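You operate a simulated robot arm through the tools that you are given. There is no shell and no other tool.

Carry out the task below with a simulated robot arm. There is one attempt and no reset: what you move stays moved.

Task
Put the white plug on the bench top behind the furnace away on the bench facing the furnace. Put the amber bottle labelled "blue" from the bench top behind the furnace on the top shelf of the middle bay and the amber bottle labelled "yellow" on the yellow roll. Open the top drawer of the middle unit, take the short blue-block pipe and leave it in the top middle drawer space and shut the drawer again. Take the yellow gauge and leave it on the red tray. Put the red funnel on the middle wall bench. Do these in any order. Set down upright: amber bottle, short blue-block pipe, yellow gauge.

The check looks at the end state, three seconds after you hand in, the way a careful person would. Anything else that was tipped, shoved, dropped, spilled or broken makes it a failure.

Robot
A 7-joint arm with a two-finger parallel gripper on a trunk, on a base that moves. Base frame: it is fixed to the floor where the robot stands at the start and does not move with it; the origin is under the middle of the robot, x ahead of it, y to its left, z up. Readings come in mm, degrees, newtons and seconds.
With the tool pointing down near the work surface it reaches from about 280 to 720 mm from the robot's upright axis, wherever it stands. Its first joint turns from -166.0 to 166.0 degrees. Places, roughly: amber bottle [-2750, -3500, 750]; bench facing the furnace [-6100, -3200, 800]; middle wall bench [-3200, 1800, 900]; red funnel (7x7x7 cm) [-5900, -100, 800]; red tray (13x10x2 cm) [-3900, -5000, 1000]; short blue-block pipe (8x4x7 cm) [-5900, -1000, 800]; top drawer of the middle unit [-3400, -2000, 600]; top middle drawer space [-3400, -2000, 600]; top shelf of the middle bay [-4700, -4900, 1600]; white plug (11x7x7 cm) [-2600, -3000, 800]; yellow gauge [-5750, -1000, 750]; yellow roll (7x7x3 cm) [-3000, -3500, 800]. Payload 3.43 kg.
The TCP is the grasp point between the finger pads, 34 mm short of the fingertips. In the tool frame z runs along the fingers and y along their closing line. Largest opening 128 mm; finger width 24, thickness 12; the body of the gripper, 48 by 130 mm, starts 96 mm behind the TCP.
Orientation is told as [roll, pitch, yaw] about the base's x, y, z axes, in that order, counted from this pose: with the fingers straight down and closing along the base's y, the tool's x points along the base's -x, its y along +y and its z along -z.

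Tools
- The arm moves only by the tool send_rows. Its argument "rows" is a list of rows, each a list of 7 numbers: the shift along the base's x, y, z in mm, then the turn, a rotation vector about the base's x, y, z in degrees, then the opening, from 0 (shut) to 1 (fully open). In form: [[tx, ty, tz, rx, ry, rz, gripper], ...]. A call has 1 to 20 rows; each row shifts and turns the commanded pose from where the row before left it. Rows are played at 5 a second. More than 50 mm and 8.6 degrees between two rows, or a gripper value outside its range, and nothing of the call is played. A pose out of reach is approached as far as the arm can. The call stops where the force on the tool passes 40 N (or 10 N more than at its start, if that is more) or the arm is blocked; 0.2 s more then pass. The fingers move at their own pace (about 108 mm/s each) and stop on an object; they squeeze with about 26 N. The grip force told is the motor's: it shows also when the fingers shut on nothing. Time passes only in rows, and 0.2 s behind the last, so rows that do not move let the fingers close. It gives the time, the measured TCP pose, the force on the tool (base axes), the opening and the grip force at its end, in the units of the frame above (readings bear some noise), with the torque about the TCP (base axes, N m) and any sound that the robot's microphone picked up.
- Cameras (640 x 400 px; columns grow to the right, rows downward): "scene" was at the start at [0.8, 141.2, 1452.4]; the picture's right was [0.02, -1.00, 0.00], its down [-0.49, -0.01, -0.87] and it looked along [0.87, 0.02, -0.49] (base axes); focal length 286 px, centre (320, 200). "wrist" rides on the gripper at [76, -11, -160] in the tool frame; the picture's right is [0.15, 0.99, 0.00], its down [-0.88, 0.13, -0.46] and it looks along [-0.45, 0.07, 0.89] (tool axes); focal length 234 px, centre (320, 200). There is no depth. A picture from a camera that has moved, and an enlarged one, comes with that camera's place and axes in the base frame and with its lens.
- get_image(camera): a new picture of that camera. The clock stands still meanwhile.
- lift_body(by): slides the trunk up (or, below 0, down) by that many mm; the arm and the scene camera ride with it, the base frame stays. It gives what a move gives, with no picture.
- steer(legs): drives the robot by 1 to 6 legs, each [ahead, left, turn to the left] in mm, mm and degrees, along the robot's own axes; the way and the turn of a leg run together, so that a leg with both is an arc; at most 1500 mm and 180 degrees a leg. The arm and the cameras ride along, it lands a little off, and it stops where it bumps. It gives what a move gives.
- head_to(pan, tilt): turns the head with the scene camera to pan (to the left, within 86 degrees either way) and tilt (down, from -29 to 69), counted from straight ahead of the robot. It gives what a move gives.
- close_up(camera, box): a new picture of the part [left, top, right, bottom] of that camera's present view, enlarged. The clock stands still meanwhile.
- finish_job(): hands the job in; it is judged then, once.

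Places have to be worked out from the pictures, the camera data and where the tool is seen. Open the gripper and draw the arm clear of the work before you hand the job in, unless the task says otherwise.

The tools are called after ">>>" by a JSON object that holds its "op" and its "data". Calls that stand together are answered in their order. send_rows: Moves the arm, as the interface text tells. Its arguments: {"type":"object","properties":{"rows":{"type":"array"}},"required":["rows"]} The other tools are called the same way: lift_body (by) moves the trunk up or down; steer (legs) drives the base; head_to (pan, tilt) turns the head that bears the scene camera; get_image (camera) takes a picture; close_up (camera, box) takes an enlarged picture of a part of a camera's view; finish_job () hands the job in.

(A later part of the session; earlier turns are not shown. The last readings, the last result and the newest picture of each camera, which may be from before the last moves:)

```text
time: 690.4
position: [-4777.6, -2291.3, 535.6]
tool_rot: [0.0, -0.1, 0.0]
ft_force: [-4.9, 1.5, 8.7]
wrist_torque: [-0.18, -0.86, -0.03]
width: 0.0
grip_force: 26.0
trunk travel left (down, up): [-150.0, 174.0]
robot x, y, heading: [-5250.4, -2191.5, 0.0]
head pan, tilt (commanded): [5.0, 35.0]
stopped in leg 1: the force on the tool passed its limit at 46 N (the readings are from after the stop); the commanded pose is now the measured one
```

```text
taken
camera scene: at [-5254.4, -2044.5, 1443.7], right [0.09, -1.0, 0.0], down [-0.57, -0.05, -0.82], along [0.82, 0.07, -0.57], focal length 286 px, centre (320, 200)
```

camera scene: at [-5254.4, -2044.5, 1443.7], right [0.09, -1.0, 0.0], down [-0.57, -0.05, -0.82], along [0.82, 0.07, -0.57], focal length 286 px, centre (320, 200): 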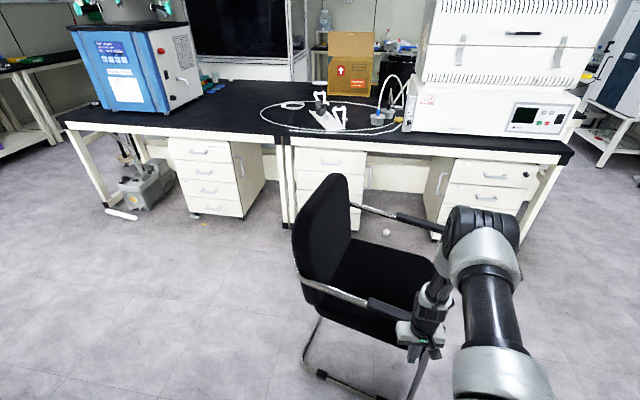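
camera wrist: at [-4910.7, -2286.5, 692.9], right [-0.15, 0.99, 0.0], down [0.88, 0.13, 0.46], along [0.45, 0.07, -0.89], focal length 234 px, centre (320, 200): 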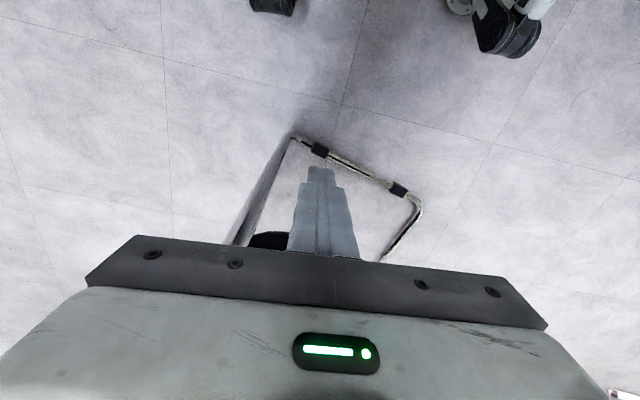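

>>> {"op": "send_rows", "data": {"rows": [[2, -1, 0, 0, 0, 0, 0], [2, -1, 0, 0, 0, 0, 0], [2, -1, 0, 0, 0, 0, 0], [2, -1, 0, 0, 0, 0, 0], [2, -1, 0, 0, 0, 0, 0], [2, -1, 0, 0, 0, 0, 0], [0, 0, 0, 0, 0, 0, 0]]}}

>>> {"op": "send_rows", "data": {"rows": [[4, -2, 0, 0, 0, 0, 0], [4, -2, 0, 0, 0, 0, 0], [4, -2, 0, 0, 0, 0, 0], [4, -2, 0, 0, 0, 0, 0], [4, -2, 0, 0, 0, 0, 0], [0, 0, 0, 0, 0, 0, 0]]}}

```text
time: 691.8
position: [-4768.5, -2296.6, 538.0]
tool_rot: [-0.1, -0.2, 0.1]
ft_force: [-13.2, 1.5, 26.6]
wrist_torque: [0.06, -2.5, 0.23]
width: 0.0
grip_force: 25.7
trunk travel left (down, up): [-150.0, 174.0]
robot x, y, heading: [-5253.2, -2191.5, -0.4]
head pan, tilt (commanded): [5.0, 35.0]
stopped in row 6: the force on the tool passed its limit at 42 N (the readings are from after the stop); the commanded pose is now the measured one
```

```text
time: 692.1
position: [-4768.5, -2296.5, 537.9]
tool_rot: [0.0, 0.2, 0.1]
ft_force: [-13.8, 2.7, 24.9]
wrist_torque: [0.09, -2.6, 0.19]
width: 0.0
grip_force: 26.4
trunk travel left (down, up): [-150.0, 174.0]
robot x, y, heading: [-5252.5, -2187.9, -0.0]
head pan, tilt (commanded): [5.0, 35.0]
stopped in row 1: the force on the tool passed its limit at 44 N (the readings are from after the stop); the commanded pose is now the measured one
```

The fingers wedge against the seat instead. I back off; I'll rather use the wrist body (above the force sensor) to push the armrest from outside, with the gripper passing underneath it. I lower the trunk and the tool.

>>> {"op": "steer", "data": {"legs": [[-130, 30, 0]]}}

>>> {"op": "lift_body", "data": {"by": -150}}

>>> {"op": "send_rows", "data": {"rows": [[0, 0, -20, 0, 0, 0, 0], [0, 0, -30, 0, 0, 0, 0], [0, 0, 0, 0, 0, 0, 0]]}}

>>> {"op": "get_image", "data": {"camera": "scene"}}

>>> {"op": "get_image", "data": {"camera": "wrist"}}

```text
time: 693.4
position: [-4897.2, -2266.6, 536.9]
tool_rot: [-0.1, 0.2, 0.2]
ft_force: [0.4, 0.0, -0.1]
wrist_torque: [0.01, -0.04, 0.01]
width: 0.2
grip_force: 25.6
trunk travel left (down, up): [-150.0, 174.0]
robot x, y, heading: [-5378.1, -2163.5, 0.1]
head pan, tilt (commanded): [5.0, 35.0]
```

```text
time: 695.2
position: [-4897.0, -2266.1, 386.3]
tool_rot: [0.0, 0.2, 0.2]
ft_force: [0.2, -0.1, -0.2]
wrist_torque: [-0.03, 0.02, -0.01]
width: 0.2
grip_force: 25.8
trunk travel left (down, up): [0.0, 324.0]
robot x, y, heading: [-5382.0, -2163.5, 0.1]
head pan, tilt (commanded): [5.0, 35.0]
```

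```text
time: 696.0
position: [-4898.0, -2268.3, 336.3]
tool_rot: [0.0, 0.2, 0.2]
ft_force: [0.3, 0.4, -0.4]
wrist_torque: [-0.04, -0.01, -0.04]
width: 0.3
grip_force: 26.1
trunk travel left (down, up): [0.0, 324.0]
robot x, y, heading: [-5383.0, -2163.7, 0.0]
head pan, tilt (commanded): [5.0, 35.0]
```

```text
taken
camera scene: at [-5383.9, -2015.3, 1294.0], right [0.09, -1.0, 0.0], down [-0.57, -0.05, -0.82], along [0.82, 0.07, -0.57], focal length 286 px, centre (320, 200)
```

scene: 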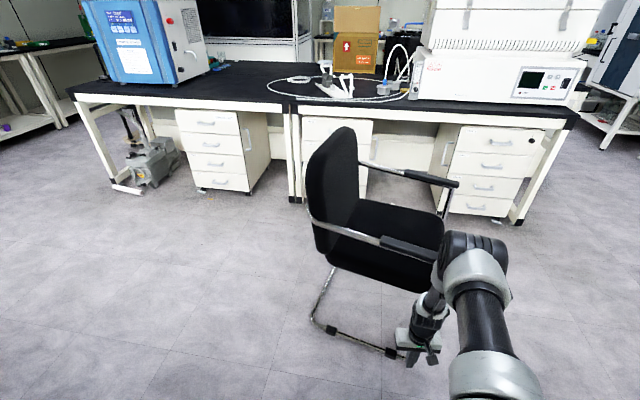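

```text
taken
camera wrist: at [-4972.2, -2279.3, 493.9], right [-0.15, 0.99, 0.0], down [0.88, 0.13, 0.45], along [0.45, 0.07, -0.89], focal length 234 px, centre (320, 200)
```

wrist: 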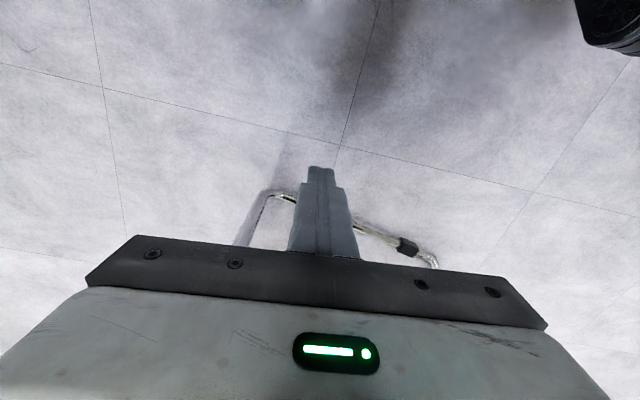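

The earlier pushes already moved the chair: west runner now (-4590,-1916)→(-4726,-2300), i.e. rear centre ≈(-4367,-1997), facing ≈-110°. Only ~15° rotation remains. I advance with the wrist at armrest height, gripper passing under it.

>>> {"op": "steer", "data": {"legs": [[150, 28, 0]]}}

>>> {"op": "get_image", "data": {"camera": "scene"}}

>>> {"op": "steer", "data": {"legs": [[45, -3, 0]]}}

>>> {"op": "get_image", "data": {"camera": "scene"}}

```text
time: 697.4
position: [-4749.5, -2237.1, 335.2]
tool_rot: [0.0, 0.2, 0.5]
ft_force: [-0.4, -0.2, 0.2]
wrist_torque: [0.05, 0.0, -0.02]
width: 0.2
grip_force: 25.7
trunk travel left (down, up): [0.0, 324.0]
robot x, y, heading: [-5234.7, -2133.1, 0.4]
head pan, tilt (commanded): [5.0, 35.0]
```

```text
taken
camera scene: at [-5235.9, -1987.6, 1294.0], right [0.09, -1.0, 0.0], down [-0.57, -0.05, -0.82], along [0.82, 0.08, -0.57], focal length 286 px, centre (320, 200)
```

scene: 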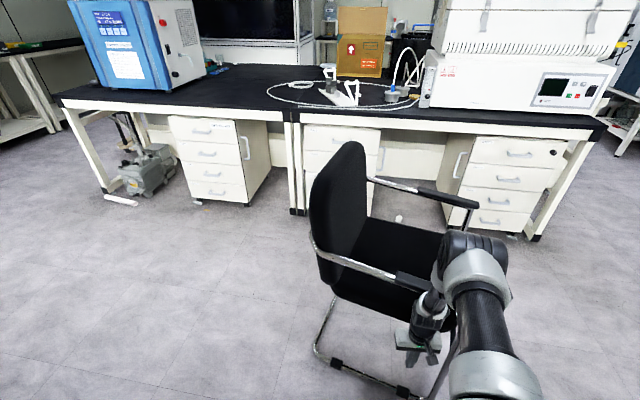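

```text
time: 698.2
position: [-4703.5, -2239.1, 335.9]
tool_rot: [0.0, 0.0, 0.5]
ft_force: [0.9, -0.4, -0.3]
wrist_torque: [-0.03, 0.0, 0.0]
width: 0.0
grip_force: 26.4
trunk travel left (down, up): [0.0, 324.0]
robot x, y, heading: [-5189.3, -2132.5, 0.1]
head pan, tilt (commanded): [5.0, 35.0]
```

```text
taken
camera scene: at [-5191.7, -1990.3, 1294.0], right [0.09, -1.0, 0.0], down [-0.57, -0.05, -0.82], along [0.82, 0.07, -0.57], focal length 286 px, centre (320, 200)
```

scene: 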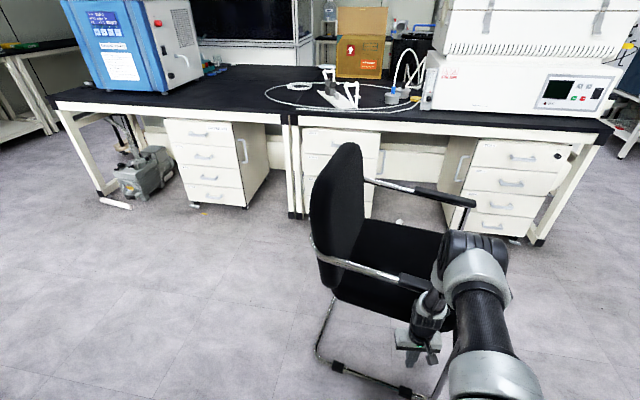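

>>> {"op": "steer", "data": {"legs": [[45, -8, 0]]}}

>>> {"op": "get_image", "data": {"camera": "scene"}}

>>> {"op": "get_image", "data": {"camera": "wrist"}}

```text
time: 699.1
position: [-4660.7, -2247.6, 335.9]
tool_rot: [0.0, 0.1, 0.4]
ft_force: [-0.1, 0.0, -0.4]
wrist_torque: [0.02, -0.03, -0.02]
width: 0.0
grip_force: 26.3
trunk travel left (down, up): [0.0, 324.0]
robot x, y, heading: [-5143.9, -2147.8, 0.3]
head pan, tilt (commanded): [5.0, 35.0]
```

```text
taken
camera scene: at [-5147.8, -1997.8, 1294.0], right [0.09, -1.0, 0.0], down [-0.57, -0.05, -0.82], along [0.82, 0.07, -0.57], focal length 286 px, centre (320, 200)
```

scene: 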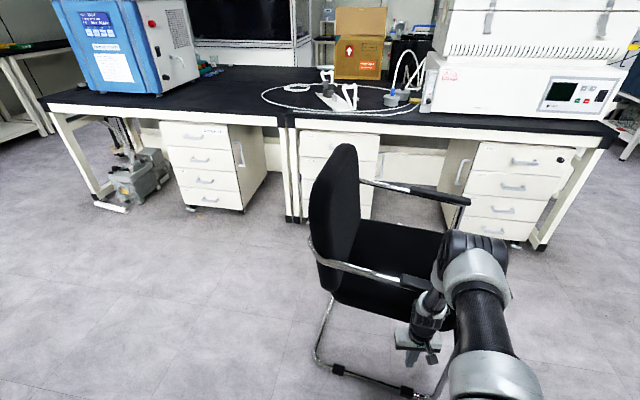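

```text
taken
camera wrist: at [-4734.2, -2260.5, 494.7], right [-0.15, 0.99, 0.0], down [0.88, 0.14, 0.46], along [0.45, 0.07, -0.89], focal length 234 px, centre (320, 200)
```

wrist: 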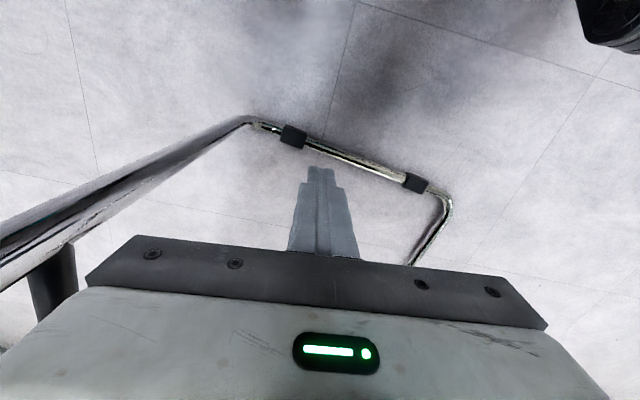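

The chair swings nicely; it is now at rear ≈(-4306,-1987), facing ≈-103°. A small westward drag of the backrest will finish both position and angle. I retreat, raise the arm and go round to the north side.

>>> {"op": "steer", "data": {"legs": [[-110, 0, 0]]}}

>>> {"op": "lift_body", "data": {"by": 150}}

>>> {"op": "send_rows", "data": {"rows": [[-10, 15, 48, 0, 0, 0, 0], [-10, 15, 48, 0, 0, 0, 0], [-10, 15, 48, 0, 0, 0, 0], [-10, 15, 48, 0, 0, 0, 0], [-10, 15, 48, 0, 0, 0, 0], [-5, 15, 48, 0, 0, 0, 0], [-5, 15, 48, 0, 0, 0, 0], [0, 15, 48, 0, 0, 0, 0], [0, 15, 48, 0, 0, 0, 0.5], [0, 10, 48, 0, 0, 0, 1], [0, 0, 48, 0, 0, 0, 1], [0, 0, 48, 0, 0, 0, 1], [0, 0, 48, 0, 0, 0, 1], [0, 0, 40, 0, 0, 0, 1], [0, 0, 0, 0, 0, 0, 1]]}}

>>> {"op": "steer", "data": {"legs": [[0, 950, 0], [850, 0, 0], [0, 0, -90]]}}

>>> {"op": "head_to", "data": {"pan": 0, "tilt": 45}}

>>> {"op": "get_image", "data": {"camera": "scene"}}

```text
time: 700.3
position: [-4768.2, -2248.4, 335.9]
tool_rot: [0.1, 0.0, 0.5]
ft_force: [-0.9, 0.2, 0.1]
wrist_torque: [-0.01, 0.01, -0.01]
width: 0.0
grip_force: 26.4
trunk travel left (down, up): [0.0, 324.0]
robot x, y, heading: [-5252.9, -2147.3, 0.1]
head pan, tilt (commanded): [5.0, 35.0]
```

```text
time: 702.1
position: [-4765.7, -2248.0, 486.2]
tool_rot: [0.0, -0.1, 0.5]
ft_force: [0.6, 0.6, 0.1]
wrist_torque: [-0.02, 0.0, -0.01]
width: 0.0
grip_force: 25.8
trunk travel left (down, up): [-150.0, 174.0]
robot x, y, heading: [-5251.3, -2143.1, 0.4]
head pan, tilt (commanded): [5.0, 35.0]
```

```text
refused: row 1 steps farther than a row can; nothing moved
```

```text
time: 719.5
position: [-4530.8, -1688.2, 486.5]
tool_rot: [0.0, 0.0, -91.7]
ft_force: [0.6, -0.5, -0.9]
wrist_torque: [0.0, 0.01, 0.0]
width: 0.0
grip_force: 26.4
trunk travel left (down, up): [-150.0, 174.0]
robot x, y, heading: [-4408.8, -1206.2, -91.7]
head pan, tilt (commanded): [5.0, 35.0]
```

```text
time: 720.3
position: [-4530.2, -1688.5, 486.3]
tool_rot: [0.0, 0.0, -91.7]
ft_force: [-0.1, -0.8, -0.8]
wrist_torque: [-0.05, 0.01, -0.02]
width: 0.0
grip_force: 25.8
trunk travel left (down, up): [-150.0, 174.0]
robot x, y, heading: [-4408.1, -1206.7, -92.1]
head pan, tilt (commanded): [0.0, 45.0]
```

```text
taken
camera scene: at [-4267.7, -1203.1, 1429.2], right [-1.0, 0.03, 0.0], down [0.02, 0.71, -0.71], along [-0.02, -0.71, -0.71], focal length 286 px, centre (320, 200)
```

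scene: 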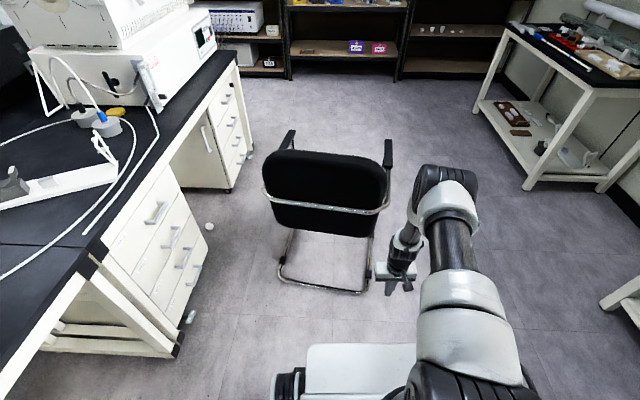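

The lift rows were refused (slightly too long a step), but nothing was touched. The chair now measures rear ≈(-4315,-1985), facing ≈-101°. I raise the arm properly and turn the gripper for the backrest.

>>> {"op": "send_rows", "data": {"rows": [[0, 0, 47, 0, 0, 0, 0.5], [0, 0, 47, 0, 0, 0, 1], [0, 0, 47, 0, 0, 0, 1], [0, 0, 47, 0, 0, 0, 1], [0, 0, 47, 0, 0, 0, 1], [0, 0, 47, 0, 0, 0, 1], [0, 0, 47, 0, 0, 0, 1], [0, 0, 47, 0, 0, 0, 1], [0, 0, 47, 0, 0, 0, 1], [0, 0, 47, 0, 0, 0, 1], [0, 0, 47, 0, 0, 0, 1], [0, 0, 47, 0, 0, 0, 1], [0, 0, 47, 0, 0, 0, 1], [0, 0, 47, 0, 0, 0, 1], [0, 0, 0, 0, 0, 0, 1]]}}

>>> {"op": "send_rows", "data": {"rows": [[5, 5, 0, 0, 0, -8.2, 1], [5, 5, 0, 0, 0, -8.2, 1], [5, 5, 0, 0, 0, -8.2, 1], [5, 5, 0, 0, 0, -8.2, 1], [5, 5, 0, 0, 0, -8.2, 1], [5, 5, 0, 0, 0, -8.2, 1], [5, 5, 0, 0, 0, -8.2, 1], [5, 5, 0, 0, 0, -8.2, 1], [5, 5, 0, 0, 0, -8.2, 1], [5, 5, 0, 0, 0, -8.2, 1], [5, 5, 0, 0, 0, -8.2, 1], [0, 0, 0, 0, 0, 0, 1]]}}

>>> {"op": "get_image", "data": {"camera": "scene"}}

```text
time: 723.5
position: [-4531.5, -1690.3, 1147.0]
tool_rot: [0.0, 0.0, -91.7]
ft_force: [0.1, 0.4, 0.1]
wrist_torque: [0.02, -0.01, -0.03]
width: 128.0
grip_force: 0.1
trunk travel left (down, up): [-150.0, 174.0]
robot x, y, heading: [-4406.5, -1204.5, -91.8]
head pan, tilt (commanded): [0.0, 45.0]
```

```text
time: 726.1
position: [-4474.7, -1631.2, 1141.9]
tool_rot: [0.0, 0.0, 178.0]
ft_force: [-0.2, 0.2, -0.1]
wrist_torque: [0.01, 0.01, -0.03]
width: 128.1
grip_force: 0.1
trunk travel left (down, up): [-150.0, 174.0]
robot x, y, heading: [-4407.7, -1208.6, -91.9]
head pan, tilt (commanded): [0.0, 45.0]
```

```text
taken
camera scene: at [-4267.7, -1203.1, 1429.1], right [-1.0, 0.03, 0.0], down [0.02, 0.71, -0.71], along [-0.02, -0.71, -0.71], focal length 286 px, centre (320, 200)
```

scene: 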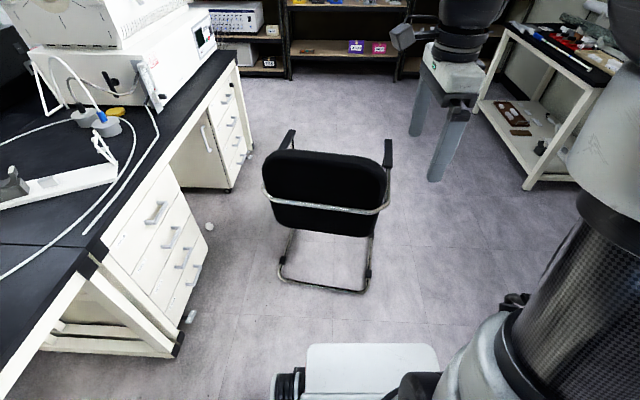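

>>> {"op": "close_up", "data": {"camera": "scene", "box": [240, 120, 420, 310]}}

```text
2.11 times, centred on (330, 215) of scene
camera zoom: at [-4267.7, -1203.1, 1429.1], right [-1.0, 0.03, 0.0], down [0.02, 0.71, -0.71], along [-0.02, -0.71, -0.71], focal length 602 px, centre (299, 168)
```

zoom: 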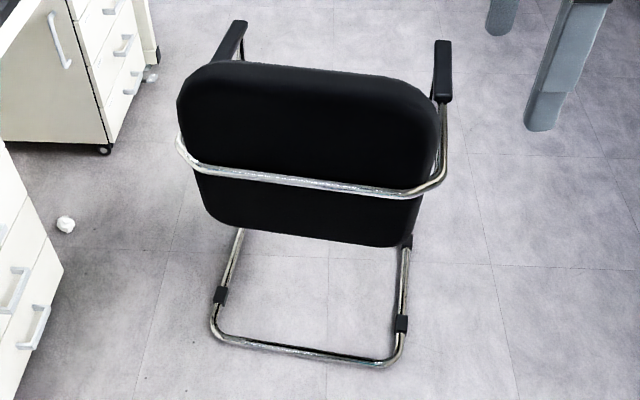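

By combining the floor-contact points seen earlier, my best estimate for the original chair pose is rear ≈(-4392,-1995), facing ≈-91°. I position behind the backrest again for a small westward drag.

>>> {"op": "steer", "data": {"legs": [[325, 120, -5]]}}

>>> {"op": "get_image", "data": {"camera": "wrist"}}

>>> {"op": "get_image", "data": {"camera": "scene"}}

```text
time: 728.3
position: [-4418.1, -1959.4, 1142.6]
tool_rot: [0.0, 0.0, 173.0]
ft_force: [-0.4, -0.5, 0.5]
wrist_torque: [0.03, -0.04, -0.03]
width: 127.8
grip_force: 0.0
trunk travel left (down, up): [-150.0, 174.0]
robot x, y, heading: [-4310.1, -1541.9, -97.1]
head pan, tilt (commanded): [0.0, 45.0]
```

```text
taken
camera wrist: at [-4341.2, -1959.0, 1301.4], right [0.03, -1.0, 0.0], down [-0.89, -0.02, 0.46], along [-0.46, -0.01, -0.89], focal length 234 px, centre (320, 200)
```

wrist: 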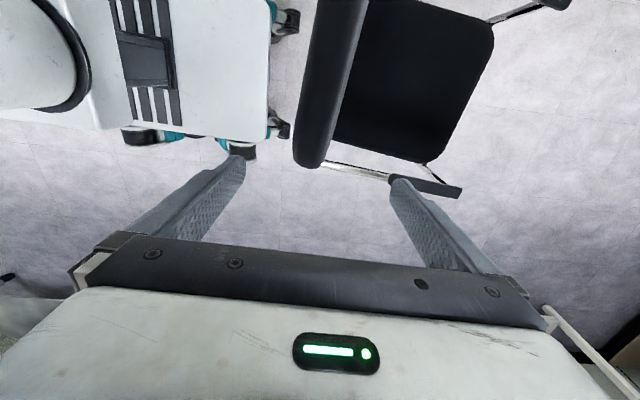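

```text
taken
camera scene: at [-4174.3, -1550.4, 1429.1], right [-0.99, 0.12, 0.0], down [0.09, 0.7, -0.71], along [-0.09, -0.7, -0.71], focal length 286 px, centre (320, 200)
```

scene: 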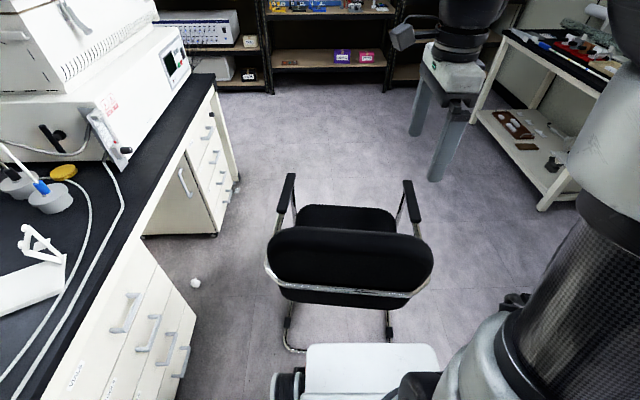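

>>> {"op": "send_rows", "data": {"rows": [[20, -4.5, -30, 0, 0, 0, 1], [20, -4.5, -35, 0, 0, 0, 1], [20, -4.5, -40, 0, 0, 0, 1], [20, -4.5, -40, 0, 0, 0, 1], [20, -4.5, -40, 0, 0, 0, 1], [0, 0, -45, 0, 0, 0, 1], [0, 0, -45, 0, 0, 0, 1], [0, 0, 0, 0, 0, 0, 1]]}}

>>> {"op": "get_image", "data": {"camera": "wrist"}}

>>> {"op": "get_image", "data": {"camera": "scene"}}

```text
time: 730.1
position: [-4318.3, -1984.2, 870.8]
tool_rot: [0.0, 0.1, 173.1]
ft_force: [0.2, 0.8, 0.4]
wrist_torque: [-0.01, 0.0, 0.0]
width: 127.9
grip_force: 0.1
trunk travel left (down, up): [-150.0, 174.0]
robot x, y, heading: [-4313.9, -1541.9, -97.0]
head pan, tilt (commanded): [0.0, 45.0]
```

```text
taken
camera wrist: at [-4240.5, -1983.1, 1029.5], right [0.03, -1.0, 0.0], down [-0.89, -0.02, 0.46], along [-0.45, -0.01, -0.89], focal length 234 px, centre (320, 200)
```

wrist: 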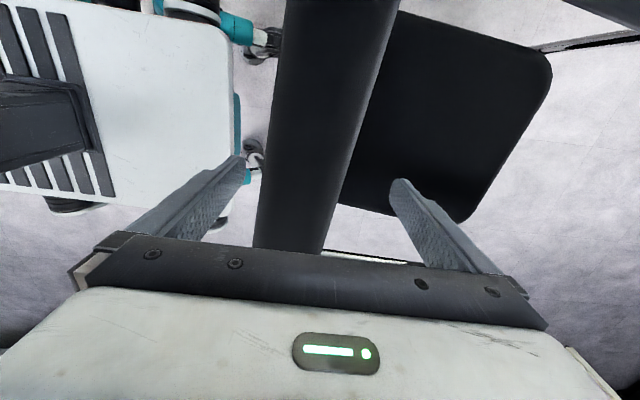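

```text
taken
camera scene: at [-4174.3, -1550.6, 1429.1], right [-0.99, 0.12, 0.0], down [0.09, 0.7, -0.71], along [-0.09, -0.7, -0.71], focal length 286 px, centre (320, 200)
```

scene: 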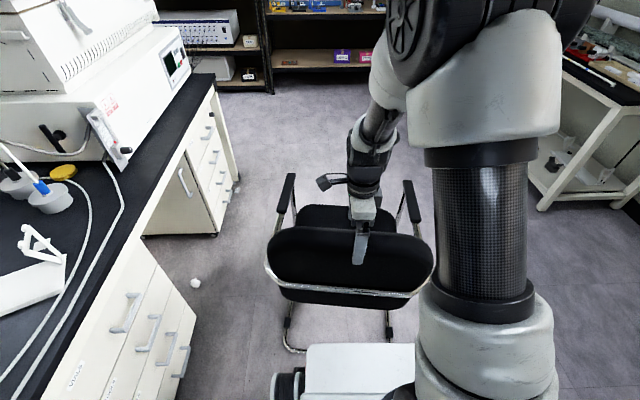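

>>> {"op": "send_rows", "data": {"rows": [[0, 12, -20, 0, 0, 0, 1], [0, 0, -20, 0, 0, 0, 1], [0, 0, 0, 0, 0, 0, 0.8], [0, 0, 0, 0, 0, 0, 0.6], [0, 0, 0, 0, 0, 0, 0.4], [0, 0, 0, 0, 0, 0, 0.2], [0, 0, 0, 0, 0, 0, 0]]}}

>>> {"op": "steer", "data": {"legs": [[15, -85, 0]]}}

>>> {"op": "get_image", "data": {"camera": "scene"}}

```text
time: 731.7
position: [-4318.8, -1971.3, 831.7]
tool_rot: [-0.1, 0.1, 173.0]
ft_force: [1.4, 12.3, -0.3]
wrist_torque: [-2.2, 0.2, -0.85]
width: 80.7
grip_force: 25.7
trunk travel left (down, up): [-150.0, 174.0]
robot x, y, heading: [-4312.9, -1540.0, -96.9]
head pan, tilt (commanded): [0.0, 45.0]
```

```text
time: 733.2
position: [-4408.6, -1975.1, 829.9]
tool_rot: [0.1, -0.1, 173.0]
ft_force: [-1.4, 9.0, 3.0]
wrist_torque: [-1.71, -0.1, 1.5]
width: 79.3
grip_force: 26.2
trunk travel left (down, up): [-150.0, 174.0]
robot x, y, heading: [-4402.1, -1544.9, -96.9]
head pan, tilt (commanded): [0.0, 45.0]
```

```text
taken
camera scene: at [-4261.6, -1554.3, 1429.2], right [-0.99, 0.12, 0.0], down [0.09, 0.7, -0.71], along [-0.09, -0.7, -0.71], focal length 286 px, centre (320, 200)
```

scene: 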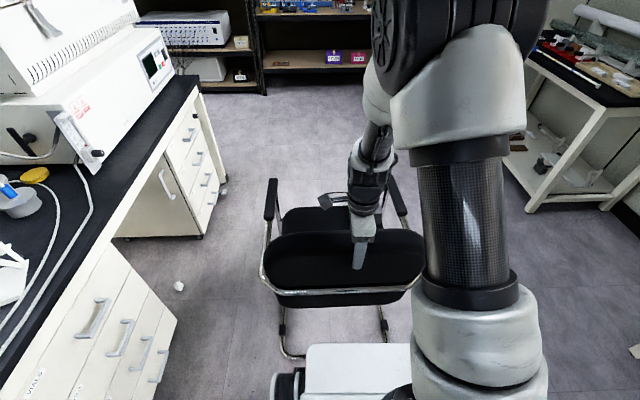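

>>> {"op": "steer", "data": {"legs": [[20, 8, 0]]}}

>>> {"op": "send_rows", "data": {"rows": [[0, 0, 0, 0, 0, 0, 0.8], [0, 0, 0, 0, 0, 0, 1], [0, 0, 0, 0, 0, 0, 1], [0, 0, 47, 0, 0, 0, 1], [0, 0, 47, 0, 0, 0, 1], [0, 0, 47, 0, 0, 0, 1], [0, 0, 47, 0, 0, 0, 1], [0, 0, 47, 0, 0, 0, 1], [0, 0, 47, 0, 0, 0, 1], [0, 0, 40, 0, 0, 0, 1], [0, 0, 0, 0, 0, 0, 1]]}}

>>> {"op": "steer", "data": {"legs": [[-330, 0, 7]]}}

>>> {"op": "close_up", "data": {"camera": "scene", "box": [240, 120, 440, 310]}}

```text
time: 734.0
position: [-4402.0, -2001.4, 829.8]
tool_rot: [0.5, 0.1, 173.1]
ft_force: [8.0, -9.1, -7.2]
wrist_torque: [-1.99, 0.33, 0.53]
width: 78.5
grip_force: 25.8
trunk travel left (down, up): [-150.0, 174.0]
robot x, y, heading: [-4400.4, -1568.2, -97.2]
head pan, tilt (commanded): [0.0, 45.0]
```

```text
time: 736.4
position: [-4401.4, -2004.4, 1153.3]
tool_rot: [0.7, 0.0, 173.2]
ft_force: [0.7, 0.2, 0.6]
wrist_torque: [0.0, 0.01, 0.02]
width: 128.0
grip_force: 0.1
trunk travel left (down, up): [-150.0, 174.0]
robot x, y, heading: [-4394.3, -1569.0, -97.1]
head pan, tilt (commanded): [0.0, 45.0]
```

```text
time: 738.6
position: [-4330.1, -1675.9, 1151.8]
tool_rot: [0.5, 0.1, 179.9]
ft_force: [0.6, -0.1, 0.1]
wrist_torque: [-0.01, 0.0, -0.02]
width: 128.2
grip_force: 0.2
trunk travel left (down, up): [-150.0, 174.0]
robot x, y, heading: [-4375.1, -1245.0, -90.2]
head pan, tilt (commanded): [0.0, 45.0]
```

```text
2.11 times, centred on (340, 215) of scene
camera zoom: at [-4235.7, -1234.4, 1429.1], right [-1.0, 0.0, 0.0], down [0.0, 0.71, -0.71], along [0.0, -0.71, -0.71], focal length 602 px, centre (278, 168)
```

zoom: 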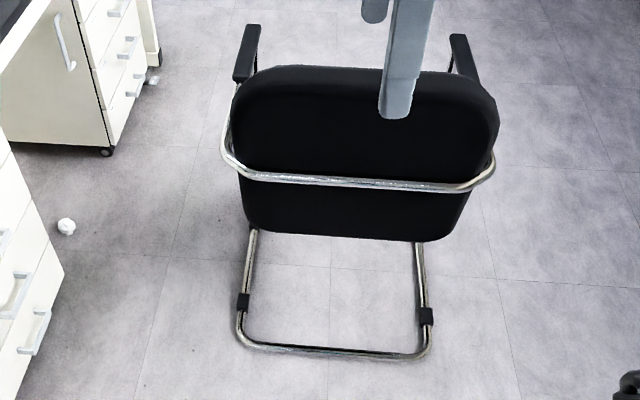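

The chair now measures rear centre ≈(-4380,-1997), facing ≈-94.5° – matching the original foot positions (E ≈(-4148,-2017), W ≈(-4612,-1958)). I restore the gripper yaw and verify from the earlier viewpoint.

>>> {"op": "send_rows", "data": {"rows": [[0, 0, 0, 0, 0, 8.2, 1], [0, 0, 0, 0, 0, 8.2, 1], [0, 0, 0, 0, 0, 8.2, 1], [0, 0, 0, 0, 0, 8.2, 1], [0, 0, 0, 0, 0, 8.2, 1], [0, 0, 0, 0, 0, 8.2, 1], [0, 0, 0, 0, 0, 8.2, 1], [0, 0, 0, 0, 0, 8.2, 1], [0, 0, 0, 0, 0, 8.2, 1], [0, 0, 0, 0, 0, 8.2, 1], [0, 0, 0, 0, 0, 8.0, 1], [0, 0, 0, 0, 0, 0, 1]]}}

>>> {"op": "steer", "data": {"legs": [[0, -740, 0], [0, 0, 89], [0, -300, 0]]}}

>>> {"op": "head_to", "data": {"pan": 0, "tilt": 25}}

>>> {"op": "get_image", "data": {"camera": "scene"}}

```text
time: 741.2
position: [-4329.9, -1675.8, 1153.3]
tool_rot: [0.5, 0.1, -90.0]
ft_force: [0.2, 0.0, 0.3]
wrist_torque: [-0.02, 0.01, 0.0]
width: 127.8
grip_force: 0.0
trunk travel left (down, up): [-150.0, 174.0]
robot x, y, heading: [-4373.4, -1242.0, -90.1]
head pan, tilt (commanded): [0.0, 45.0]
```

```text
time: 755.6
position: [-4667.6, -1491.8, 1152.7]
tool_rot: [0.5, 0.0, 0.5]
ft_force: [0.8, 0.4, 0.1]
wrist_torque: [-0.02, 0.01, -0.02]
width: 128.3
grip_force: 0.0
trunk travel left (down, up): [-150.0, 174.0]
robot x, y, heading: [-5101.4, -1544.5, 0.3]
head pan, tilt (commanded): [0.0, 45.0]
```

```text
time: 756.4
position: [-4668.1, -1491.0, 1153.1]
tool_rot: [0.4, 0.0, 0.4]
ft_force: [0.2, 0.8, -0.2]
wrist_torque: [-0.02, 0.02, 0.02]
width: 127.8
grip_force: 0.0
trunk travel left (down, up): [-150.0, 174.0]
robot x, y, heading: [-5104.3, -1543.6, 0.3]
head pan, tilt (commanded): [0.0, 25.0]
```

```text
taken
camera scene: at [-5099.9, -1402.1, 1459.7], right [0.01, -1.0, 0.0], down [-0.42, 0.0, -0.91], along [0.91, 0.0, -0.42], focal length 286 px, centre (320, 200)
```

scene: 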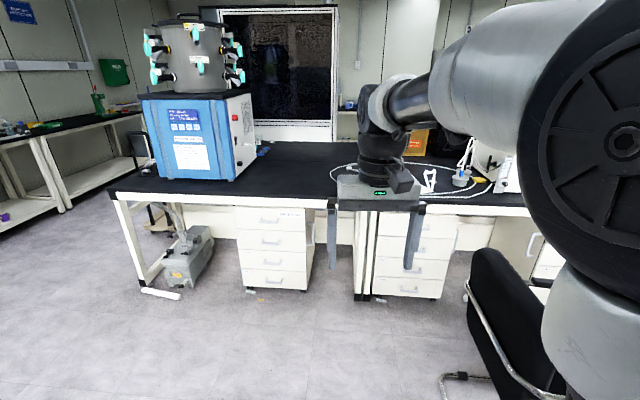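

The view closely matches the original one (within ~2–3 cm). Now the last item: the red funnel. I drive north and turn to face the -x wall near y≈-100.

>>> {"op": "steer", "data": {"legs": [[150, 1250, 0], [0, 0, 90], [0, 0, 90]]}}

>>> {"op": "head_to", "data": {"pan": 0, "tilt": 30}}

>>> {"op": "get_image", "data": {"camera": "scene"}}

>>> {"op": "head_to", "data": {"pan": -70, "tilt": 20}}

>>> {"op": "get_image", "data": {"camera": "scene"}}

```text
time: 776.3
position: [-5406.5, -368.8, 1152.8]
tool_rot: [0.5, 0.0, -178.3]
ft_force: [0.2, 0.2, -0.3]
wrist_torque: [-0.01, 0.03, -0.01]
width: 128.0
grip_force: 0.0
trunk travel left (down, up): [-150.0, 174.0]
robot x, y, heading: [-4972.9, -309.6, -178.5]
head pan, tilt (commanded): [0.0, 25.0]
```

```text
time: 777.0
position: [-5407.3, -370.1, 1152.4]
tool_rot: [0.5, 0.0, -178.4]
ft_force: [-0.1, -0.8, -0.1]
wrist_torque: [0.02, 0.0, 0.01]
width: 128.1
grip_force: 0.0
trunk travel left (down, up): [-150.0, 174.0]
robot x, y, heading: [-4973.2, -312.9, -178.5]
head pan, tilt (commanded): [0.0, 30.0]
```

```text
taken
camera scene: at [-4972.0, -451.8, 1451.8], right [-0.03, 1.0, 0.0], down [0.5, 0.01, -0.87], along [-0.87, -0.02, -0.5], focal length 286 px, centre (320, 200)
```

scene: 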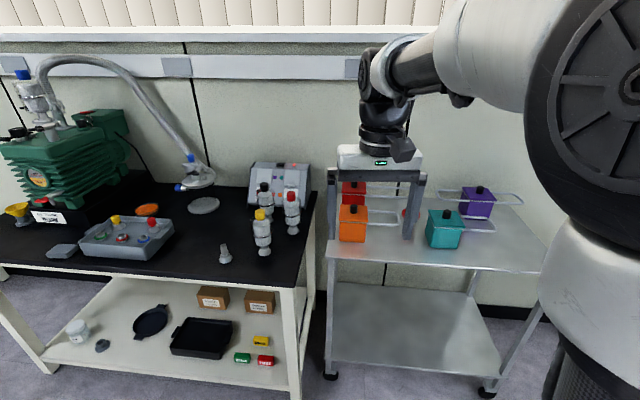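

```text
time: 778.4
position: [-5407.5, -369.7, 1152.4]
tool_rot: [0.5, 0.0, -178.4]
ft_force: [0.2, -1.0, -0.3]
wrist_torque: [0.0, -0.01, -0.01]
width: 127.9
grip_force: 0.0
trunk travel left (down, up): [-150.0, 174.0]
robot x, y, heading: [-4977.7, -311.5, -178.3]
head pan, tilt (commanded): [-70.0, 20.0]
```

```text
taken
camera scene: at [-4915.7, -362.8, 1467.8], right [0.93, 0.37, 0.0], down [0.13, -0.32, -0.94], along [-0.34, 0.87, -0.34], focal length 286 px, centre (320, 200)
```

scene: 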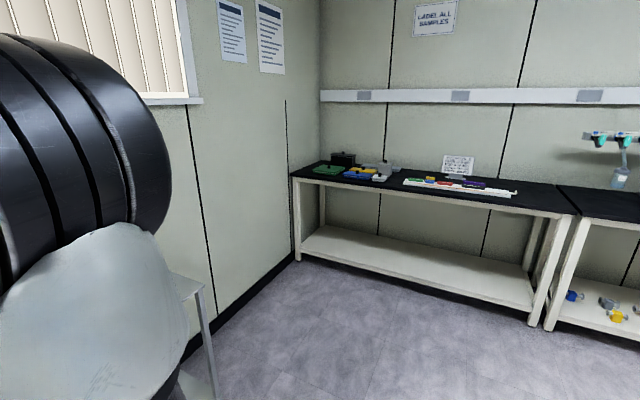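

>>> {"op": "head_to", "data": {"pan": -8, "tilt": 30}}

>>> {"op": "close_up", "data": {"camera": "scene", "box": [280, 160, 500, 280]}}

>>> {"op": "get_image", "data": {"camera": "wrist"}}

```text
time: 779.7
position: [-5406.3, -370.3, 1152.8]
tool_rot: [0.5, 0.0, -178.4]
ft_force: [-0.1, 0.5, 0.4]
wrist_torque: [0.01, -0.01, 0.0]
width: 128.1
grip_force: 0.2
trunk travel left (down, up): [-150.0, 174.0]
robot x, y, heading: [-4975.4, -311.2, -178.5]
head pan, tilt (commanded): [-8.0, 30.0]
```

```text
2.91 times, centred on (390, 220) of scene
camera zoom: at [-4971.4, -439.1, 1451.8], right [0.11, 0.99, 0.0], down [0.5, -0.06, -0.87], along [-0.86, 0.1, -0.5], focal length 831 px, centre (116, 142)
```

zoom: 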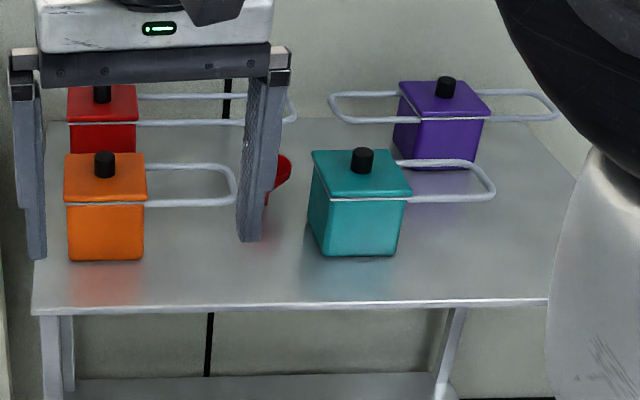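

```text
taken
camera wrist: at [-5331.5, -355.4, 1311.5], right [0.17, -0.98, 0.01], down [-0.88, -0.15, 0.46], along [-0.45, -0.09, -0.89], focal length 234 px, centre (320, 200)
```

wrist: 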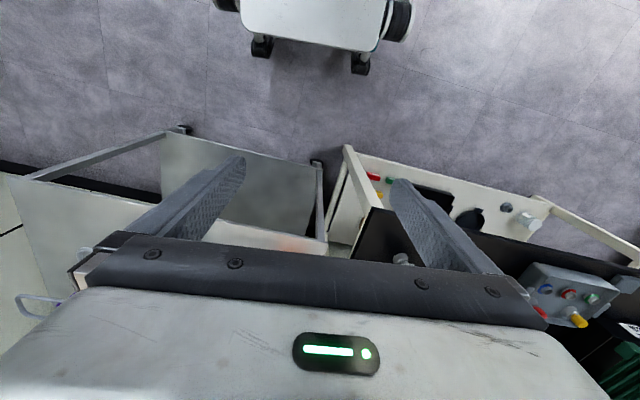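

The red funnel is hidden behind my finger at ≈(-5923,-100). I move closer and in line with it.

>>> {"op": "steer", "data": {"legs": [[350, -130, -1.5]]}}

>>> {"op": "head_to", "data": {"pan": -10, "tilt": 40}}

>>> {"op": "get_image", "data": {"camera": "scene"}}

>>> {"op": "get_image", "data": {"camera": "wrist"}}

```text
time: 782.1
position: [-5765.8, -237.5, 1153.4]
tool_rot: [0.5, 0.0, -179.8]
ft_force: [-0.4, 0.7, -1.0]
wrist_torque: [-0.02, 0.01, -0.02]
width: 127.8
grip_force: 0.0
trunk travel left (down, up): [-150.0, 174.0]
robot x, y, heading: [-5331.4, -190.1, -179.9]
head pan, tilt (commanded): [-8.0, 30.0]
```

```text
time: 782.8
position: [-5764.6, -238.6, 1152.9]
tool_rot: [0.5, 0.0, -179.8]
ft_force: [-0.3, -0.1, 0.1]
wrist_torque: [0.02, 0.01, 0.02]
width: 128.0
grip_force: 0.1
trunk travel left (down, up): [-150.0, 174.0]
robot x, y, heading: [-5332.7, -192.9, -180.3]
head pan, tilt (commanded): [-10.0, 40.0]
```

```text
taken
camera scene: at [-5325.6, -316.1, 1436.4], right [0.17, 0.98, 0.0], down [0.63, -0.11, -0.77], along [-0.75, 0.13, -0.64], focal length 286 px, centre (320, 200)
```

scene: 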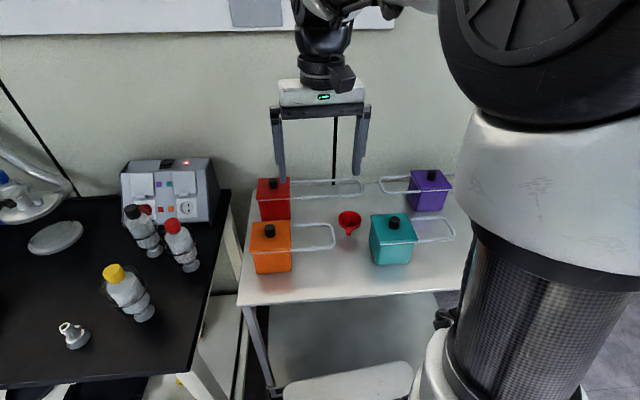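

```text
taken
camera wrist: at [-5689.2, -225.5, 1311.5], right [0.15, -0.99, 0.01], down [-0.88, -0.13, 0.46], along [-0.45, -0.08, -0.89], focal length 234 px, centre (320, 200)
```

wrist: 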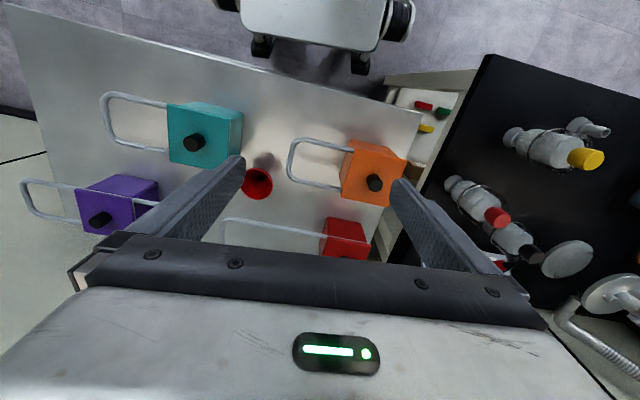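

>>> {"op": "close_up", "data": {"camera": "scene", "box": [290, 180, 410, 270]}}

>>> {"op": "close_up", "data": {"camera": "wrist", "box": [180, 120, 340, 240]}}

```text
4.44 times, centred on (350, 225) of scene
camera zoom: at [-5325.6, -316.1, 1436.4], right [0.17, 0.98, 0.0], down [0.63, -0.11, -0.77], along [-0.75, 0.13, -0.64], focal length 1270 px, centre (187, 89)
```

zoom: 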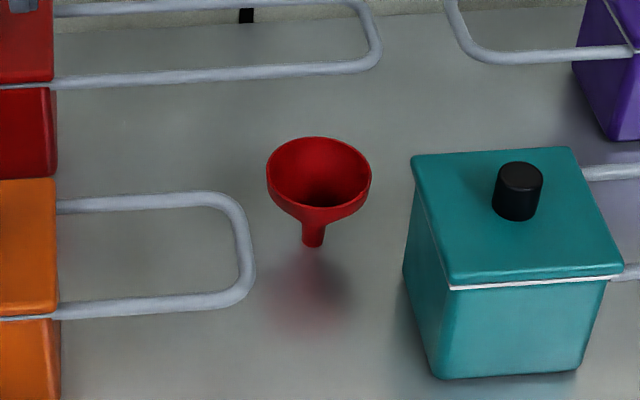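

```text
3.33 times, centred on (260, 180) of wrist
camera zoom: at [-5689.2, -225.5, 1311.5], right [0.15, -0.99, 0.01], down [-0.88, -0.13, 0.46], along [-0.45, -0.08, -0.89], focal length 781 px, centre (520, 267)
```

zoom: 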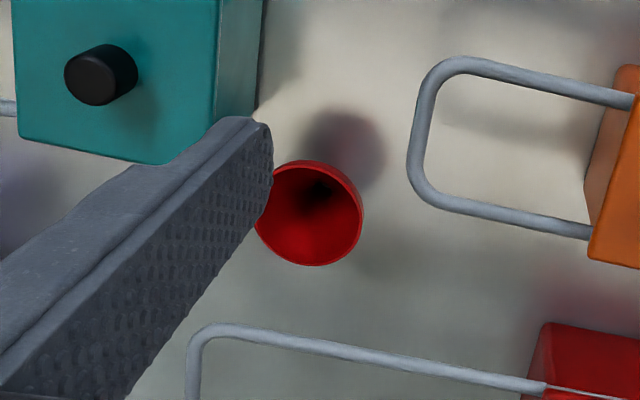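

The funnel's rim centre triangulates to (-5902,-124,855). Gripping front-to-back avoids the cans on both sides; I turn the gripper 90° while moving above it.

>>> {"op": "send_rows", "data": {"rows": [[-12.5, 10.4, -10, 0, 0, -8.2, 1], [-12.5, 10.4, -10, 0, 0, -8.2, 1], [-12.5, 10.4, -10, 0, 0, -8.2, 1], [-12.5, 10.4, -10, 0, 0, -8.2, 1], [-12.5, 10.4, -10, 0, 0, -8.2, 1], [-12.5, 10.4, -10, 0, 0, -8.2, 1], [-12.5, 10.4, -10, 0, 0, -8.2, 1], [-12.5, 10.4, -10, 0, 0, -8.2, 1], [-12.5, 10.4, -10, 0, 0, -8.2, 1], [-12.5, 10.4, -10, 0, 0, -8.2, 1], [-12.5, 10.4, -10, 0, 0, -8.2, 1], [0, 0, 0, 0, 0, 0, 1]]}}

>>> {"op": "get_image", "data": {"camera": "wrist"}}

>>> {"op": "get_image", "data": {"camera": "scene"}}

```text
time: 785.4
position: [-5902.5, -123.3, 1043.7]
tool_rot: [0.5, 0.0, 89.7]
ft_force: [0.5, 0.5, -0.4]
wrist_torque: [-0.02, 0.01, 0.01]
width: 128.1
grip_force: 0.0
trunk travel left (down, up): [-150.0, 174.0]
robot x, y, heading: [-5335.5, -191.1, -180.0]
head pan, tilt (commanded): [-10.0, 40.0]
```

```text
taken
camera wrist: at [-5889.5, -199.7, 1201.7], right [-0.99, -0.14, 0.01], down [-0.12, 0.88, 0.46], along [-0.07, 0.45, -0.89], focal length 234 px, centre (320, 200)
```

wrist: 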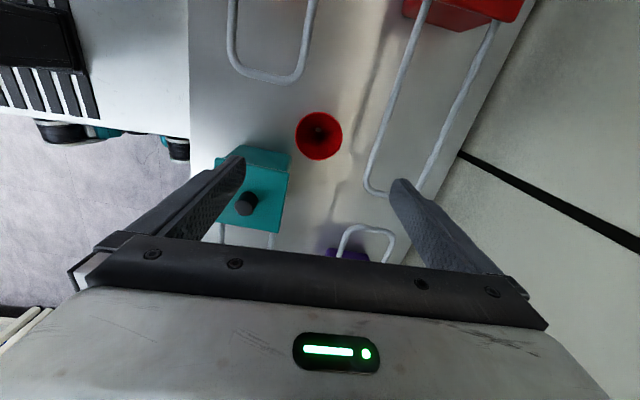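

```text
taken
camera scene: at [-5325.7, -316.0, 1436.4], right [0.17, 0.98, 0.0], down [0.63, -0.11, -0.77], along [-0.75, 0.13, -0.64], focal length 286 px, centre (320, 200)
```

scene: 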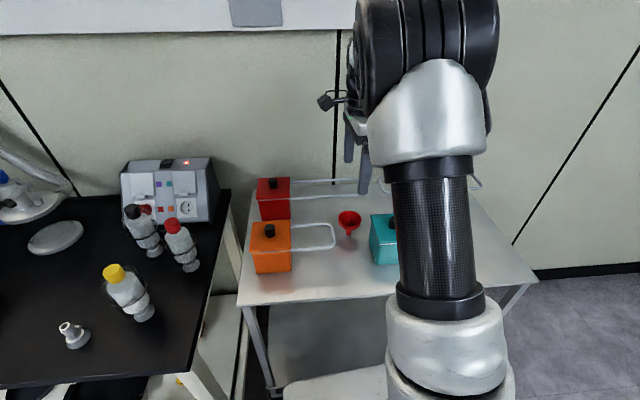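

Well aligned. I narrow the opening and descend to just above the rim, then check.

>>> {"op": "send_rows", "data": {"rows": [[0, -3, -30, 0, 0, 0, 0.75], [0, 0, -45, 0, 0, 0, 0.75], [0, 0, -45, 0, 0, 0, 0.75], [0, 0, -35, 0, 0, 0, 0.75], [0, 0, 0, 0, 0, 0, 0.75]]}}

>>> {"op": "get_image", "data": {"camera": "wrist"}}

>>> {"op": "close_up", "data": {"camera": "scene", "box": [300, 150, 420, 270]}}

```text
time: 786.6
position: [-5901.4, -125.8, 888.0]
tool_rot: [0.7, 0.0, 90.0]
ft_force: [0.5, 0.6, 0.1]
wrist_torque: [0.02, 0.03, -0.01]
width: 96.0
grip_force: 0.2
trunk travel left (down, up): [-150.0, 174.0]
robot x, y, heading: [-5330.4, -187.8, -180.1]
head pan, tilt (commanded): [-10.0, 40.0]
```

```text
taken
camera wrist: at [-5888.4, -201.6, 1046.1], right [-0.99, -0.15, 0.01], down [-0.13, 0.88, 0.46], along [-0.08, 0.45, -0.89], focal length 234 px, centre (320, 200)
```

wrist: 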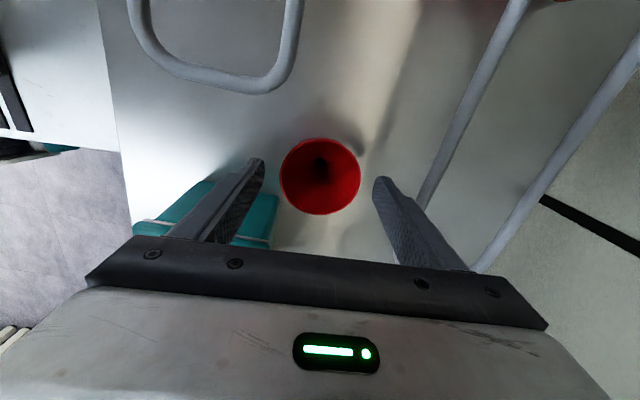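

```text
3.33 times, centred on (360, 210) of scene
camera zoom: at [-5325.7, -316.1, 1436.4], right [0.17, 0.98, 0.0], down [0.63, -0.11, -0.77], along [-0.75, 0.13, -0.64], focal length 953 px, centre (187, 167)
```

zoom: 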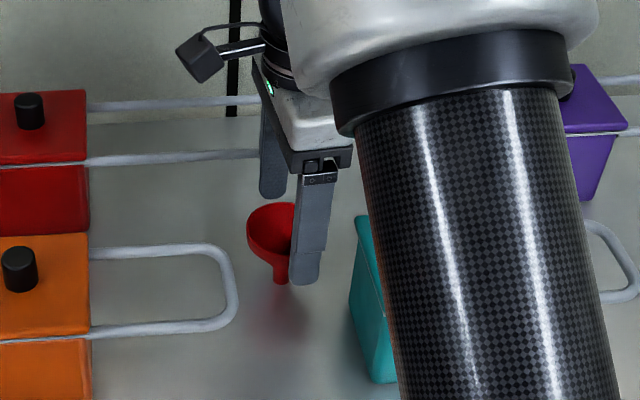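

Centred. I descend to rim height and close gently.

>>> {"op": "send_rows", "data": {"rows": [[0, 0, -20, 0, 0, 0, 0.75], [0, 0, -18, 0, 0, 0, 0.75], [0, 0, 0, 0, 0, 0, 0.65], [0, 0, 0, 0, 0, 0, 0.55], [0, 0, 0, 0, 0, 0, 0.4], [0, 0, 0, 0, 0, 0, 0.2], [0, 0, 0, 0, 0, 0, 0]]}}

>>> {"op": "get_image", "data": {"camera": "wrist"}}

```text
time: 788.2
position: [-5904.1, -127.3, 849.9]
tool_rot: [0.5, -0.1, 90.0]
ft_force: [0.8, -0.2, -0.4]
wrist_torque: [-0.02, -0.02, 0.0]
width: 67.8
grip_force: 26.3
trunk travel left (down, up): [-150.0, 174.0]
robot x, y, heading: [-5334.0, -192.5, -180.1]
head pan, tilt (commanded): [-10.0, 40.0]
```

```text
taken
camera wrist: at [-5890.1, -203.5, 1008.9], right [-0.99, -0.15, 0.01], down [-0.13, 0.88, 0.46], along [-0.07, 0.45, -0.89], focal length 234 px, centre (320, 200)
```

wrist: 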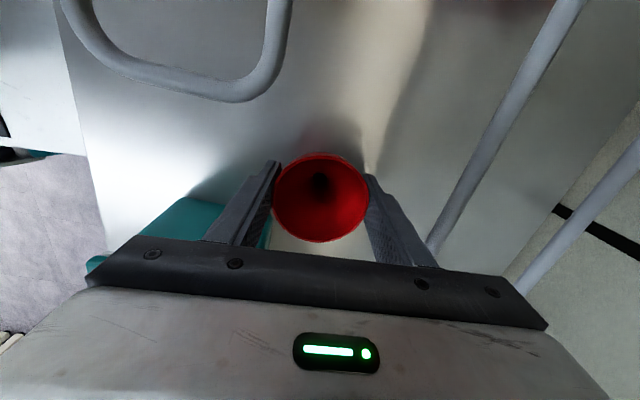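

Gripped at 68 mm. I lift the funnel straight up and retract.

>>> {"op": "send_rows", "data": {"rows": [[0, 0, 15, 0, 0, 0, 0], [0, 0, 40, 0, 0, 0, 0], [0, 0, 45, 0, 0, 0, 0], [0, 0, 45, 0, 0, 0, 0], [0, 0, 45, 0, 0, 0, 0], [20, 0, 45, 0, 0, 0, 0], [30, 0, 35, 0, 0, 0, 0], [40, 0, 20, 0, 0, 0, 0], [45, 0, 0, 0, 0, 0, 0], [0, 0, 0, 0, 0, 0, 0]]}}

>>> {"op": "get_image", "data": {"camera": "scene"}}

>>> {"op": "get_image", "data": {"camera": "wrist"}}

```text
time: 790.4
position: [-5766.1, -127.8, 1140.5]
tool_rot: [0.5, 0.0, 90.0]
ft_force: [0.0, 0.7, 0.2]
wrist_torque: [0.02, -0.01, 0.01]
width: 68.0
grip_force: 26.3
trunk travel left (down, up): [-150.0, 174.0]
robot x, y, heading: [-5331.5, -189.7, -180.0]
head pan, tilt (commanded): [-10.0, 40.0]
```

```text
taken
camera scene: at [-5325.3, -316.0, 1436.4], right [0.17, 0.98, 0.0], down [0.63, -0.11, -0.77], along [-0.75, 0.13, -0.64], focal length 286 px, centre (320, 200)
```

scene: 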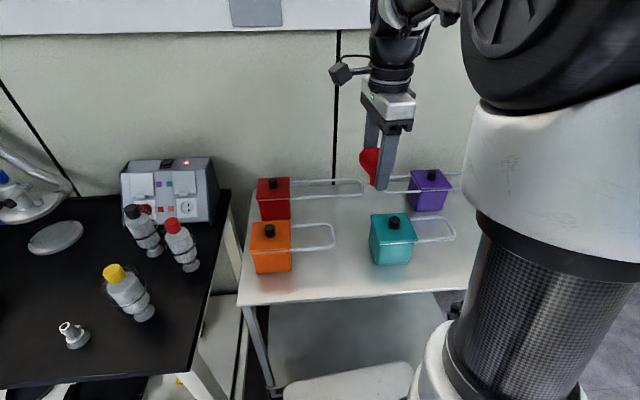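

```text
taken
camera wrist: at [-5753.2, -204.8, 1297.5], right [-0.99, -0.15, 0.01], down [-0.13, 0.88, 0.46], along [-0.07, 0.45, -0.89], focal length 234 px, centre (320, 200)
```

wrist: 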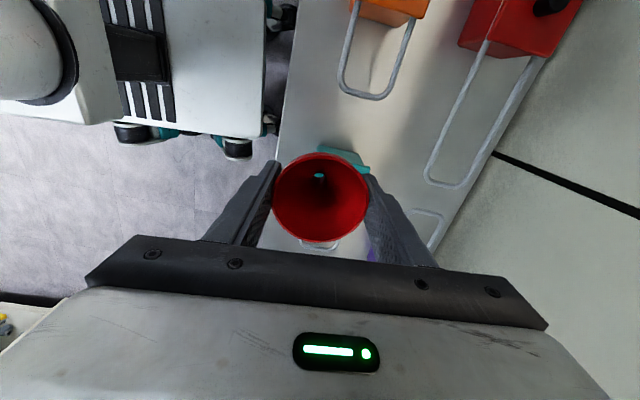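

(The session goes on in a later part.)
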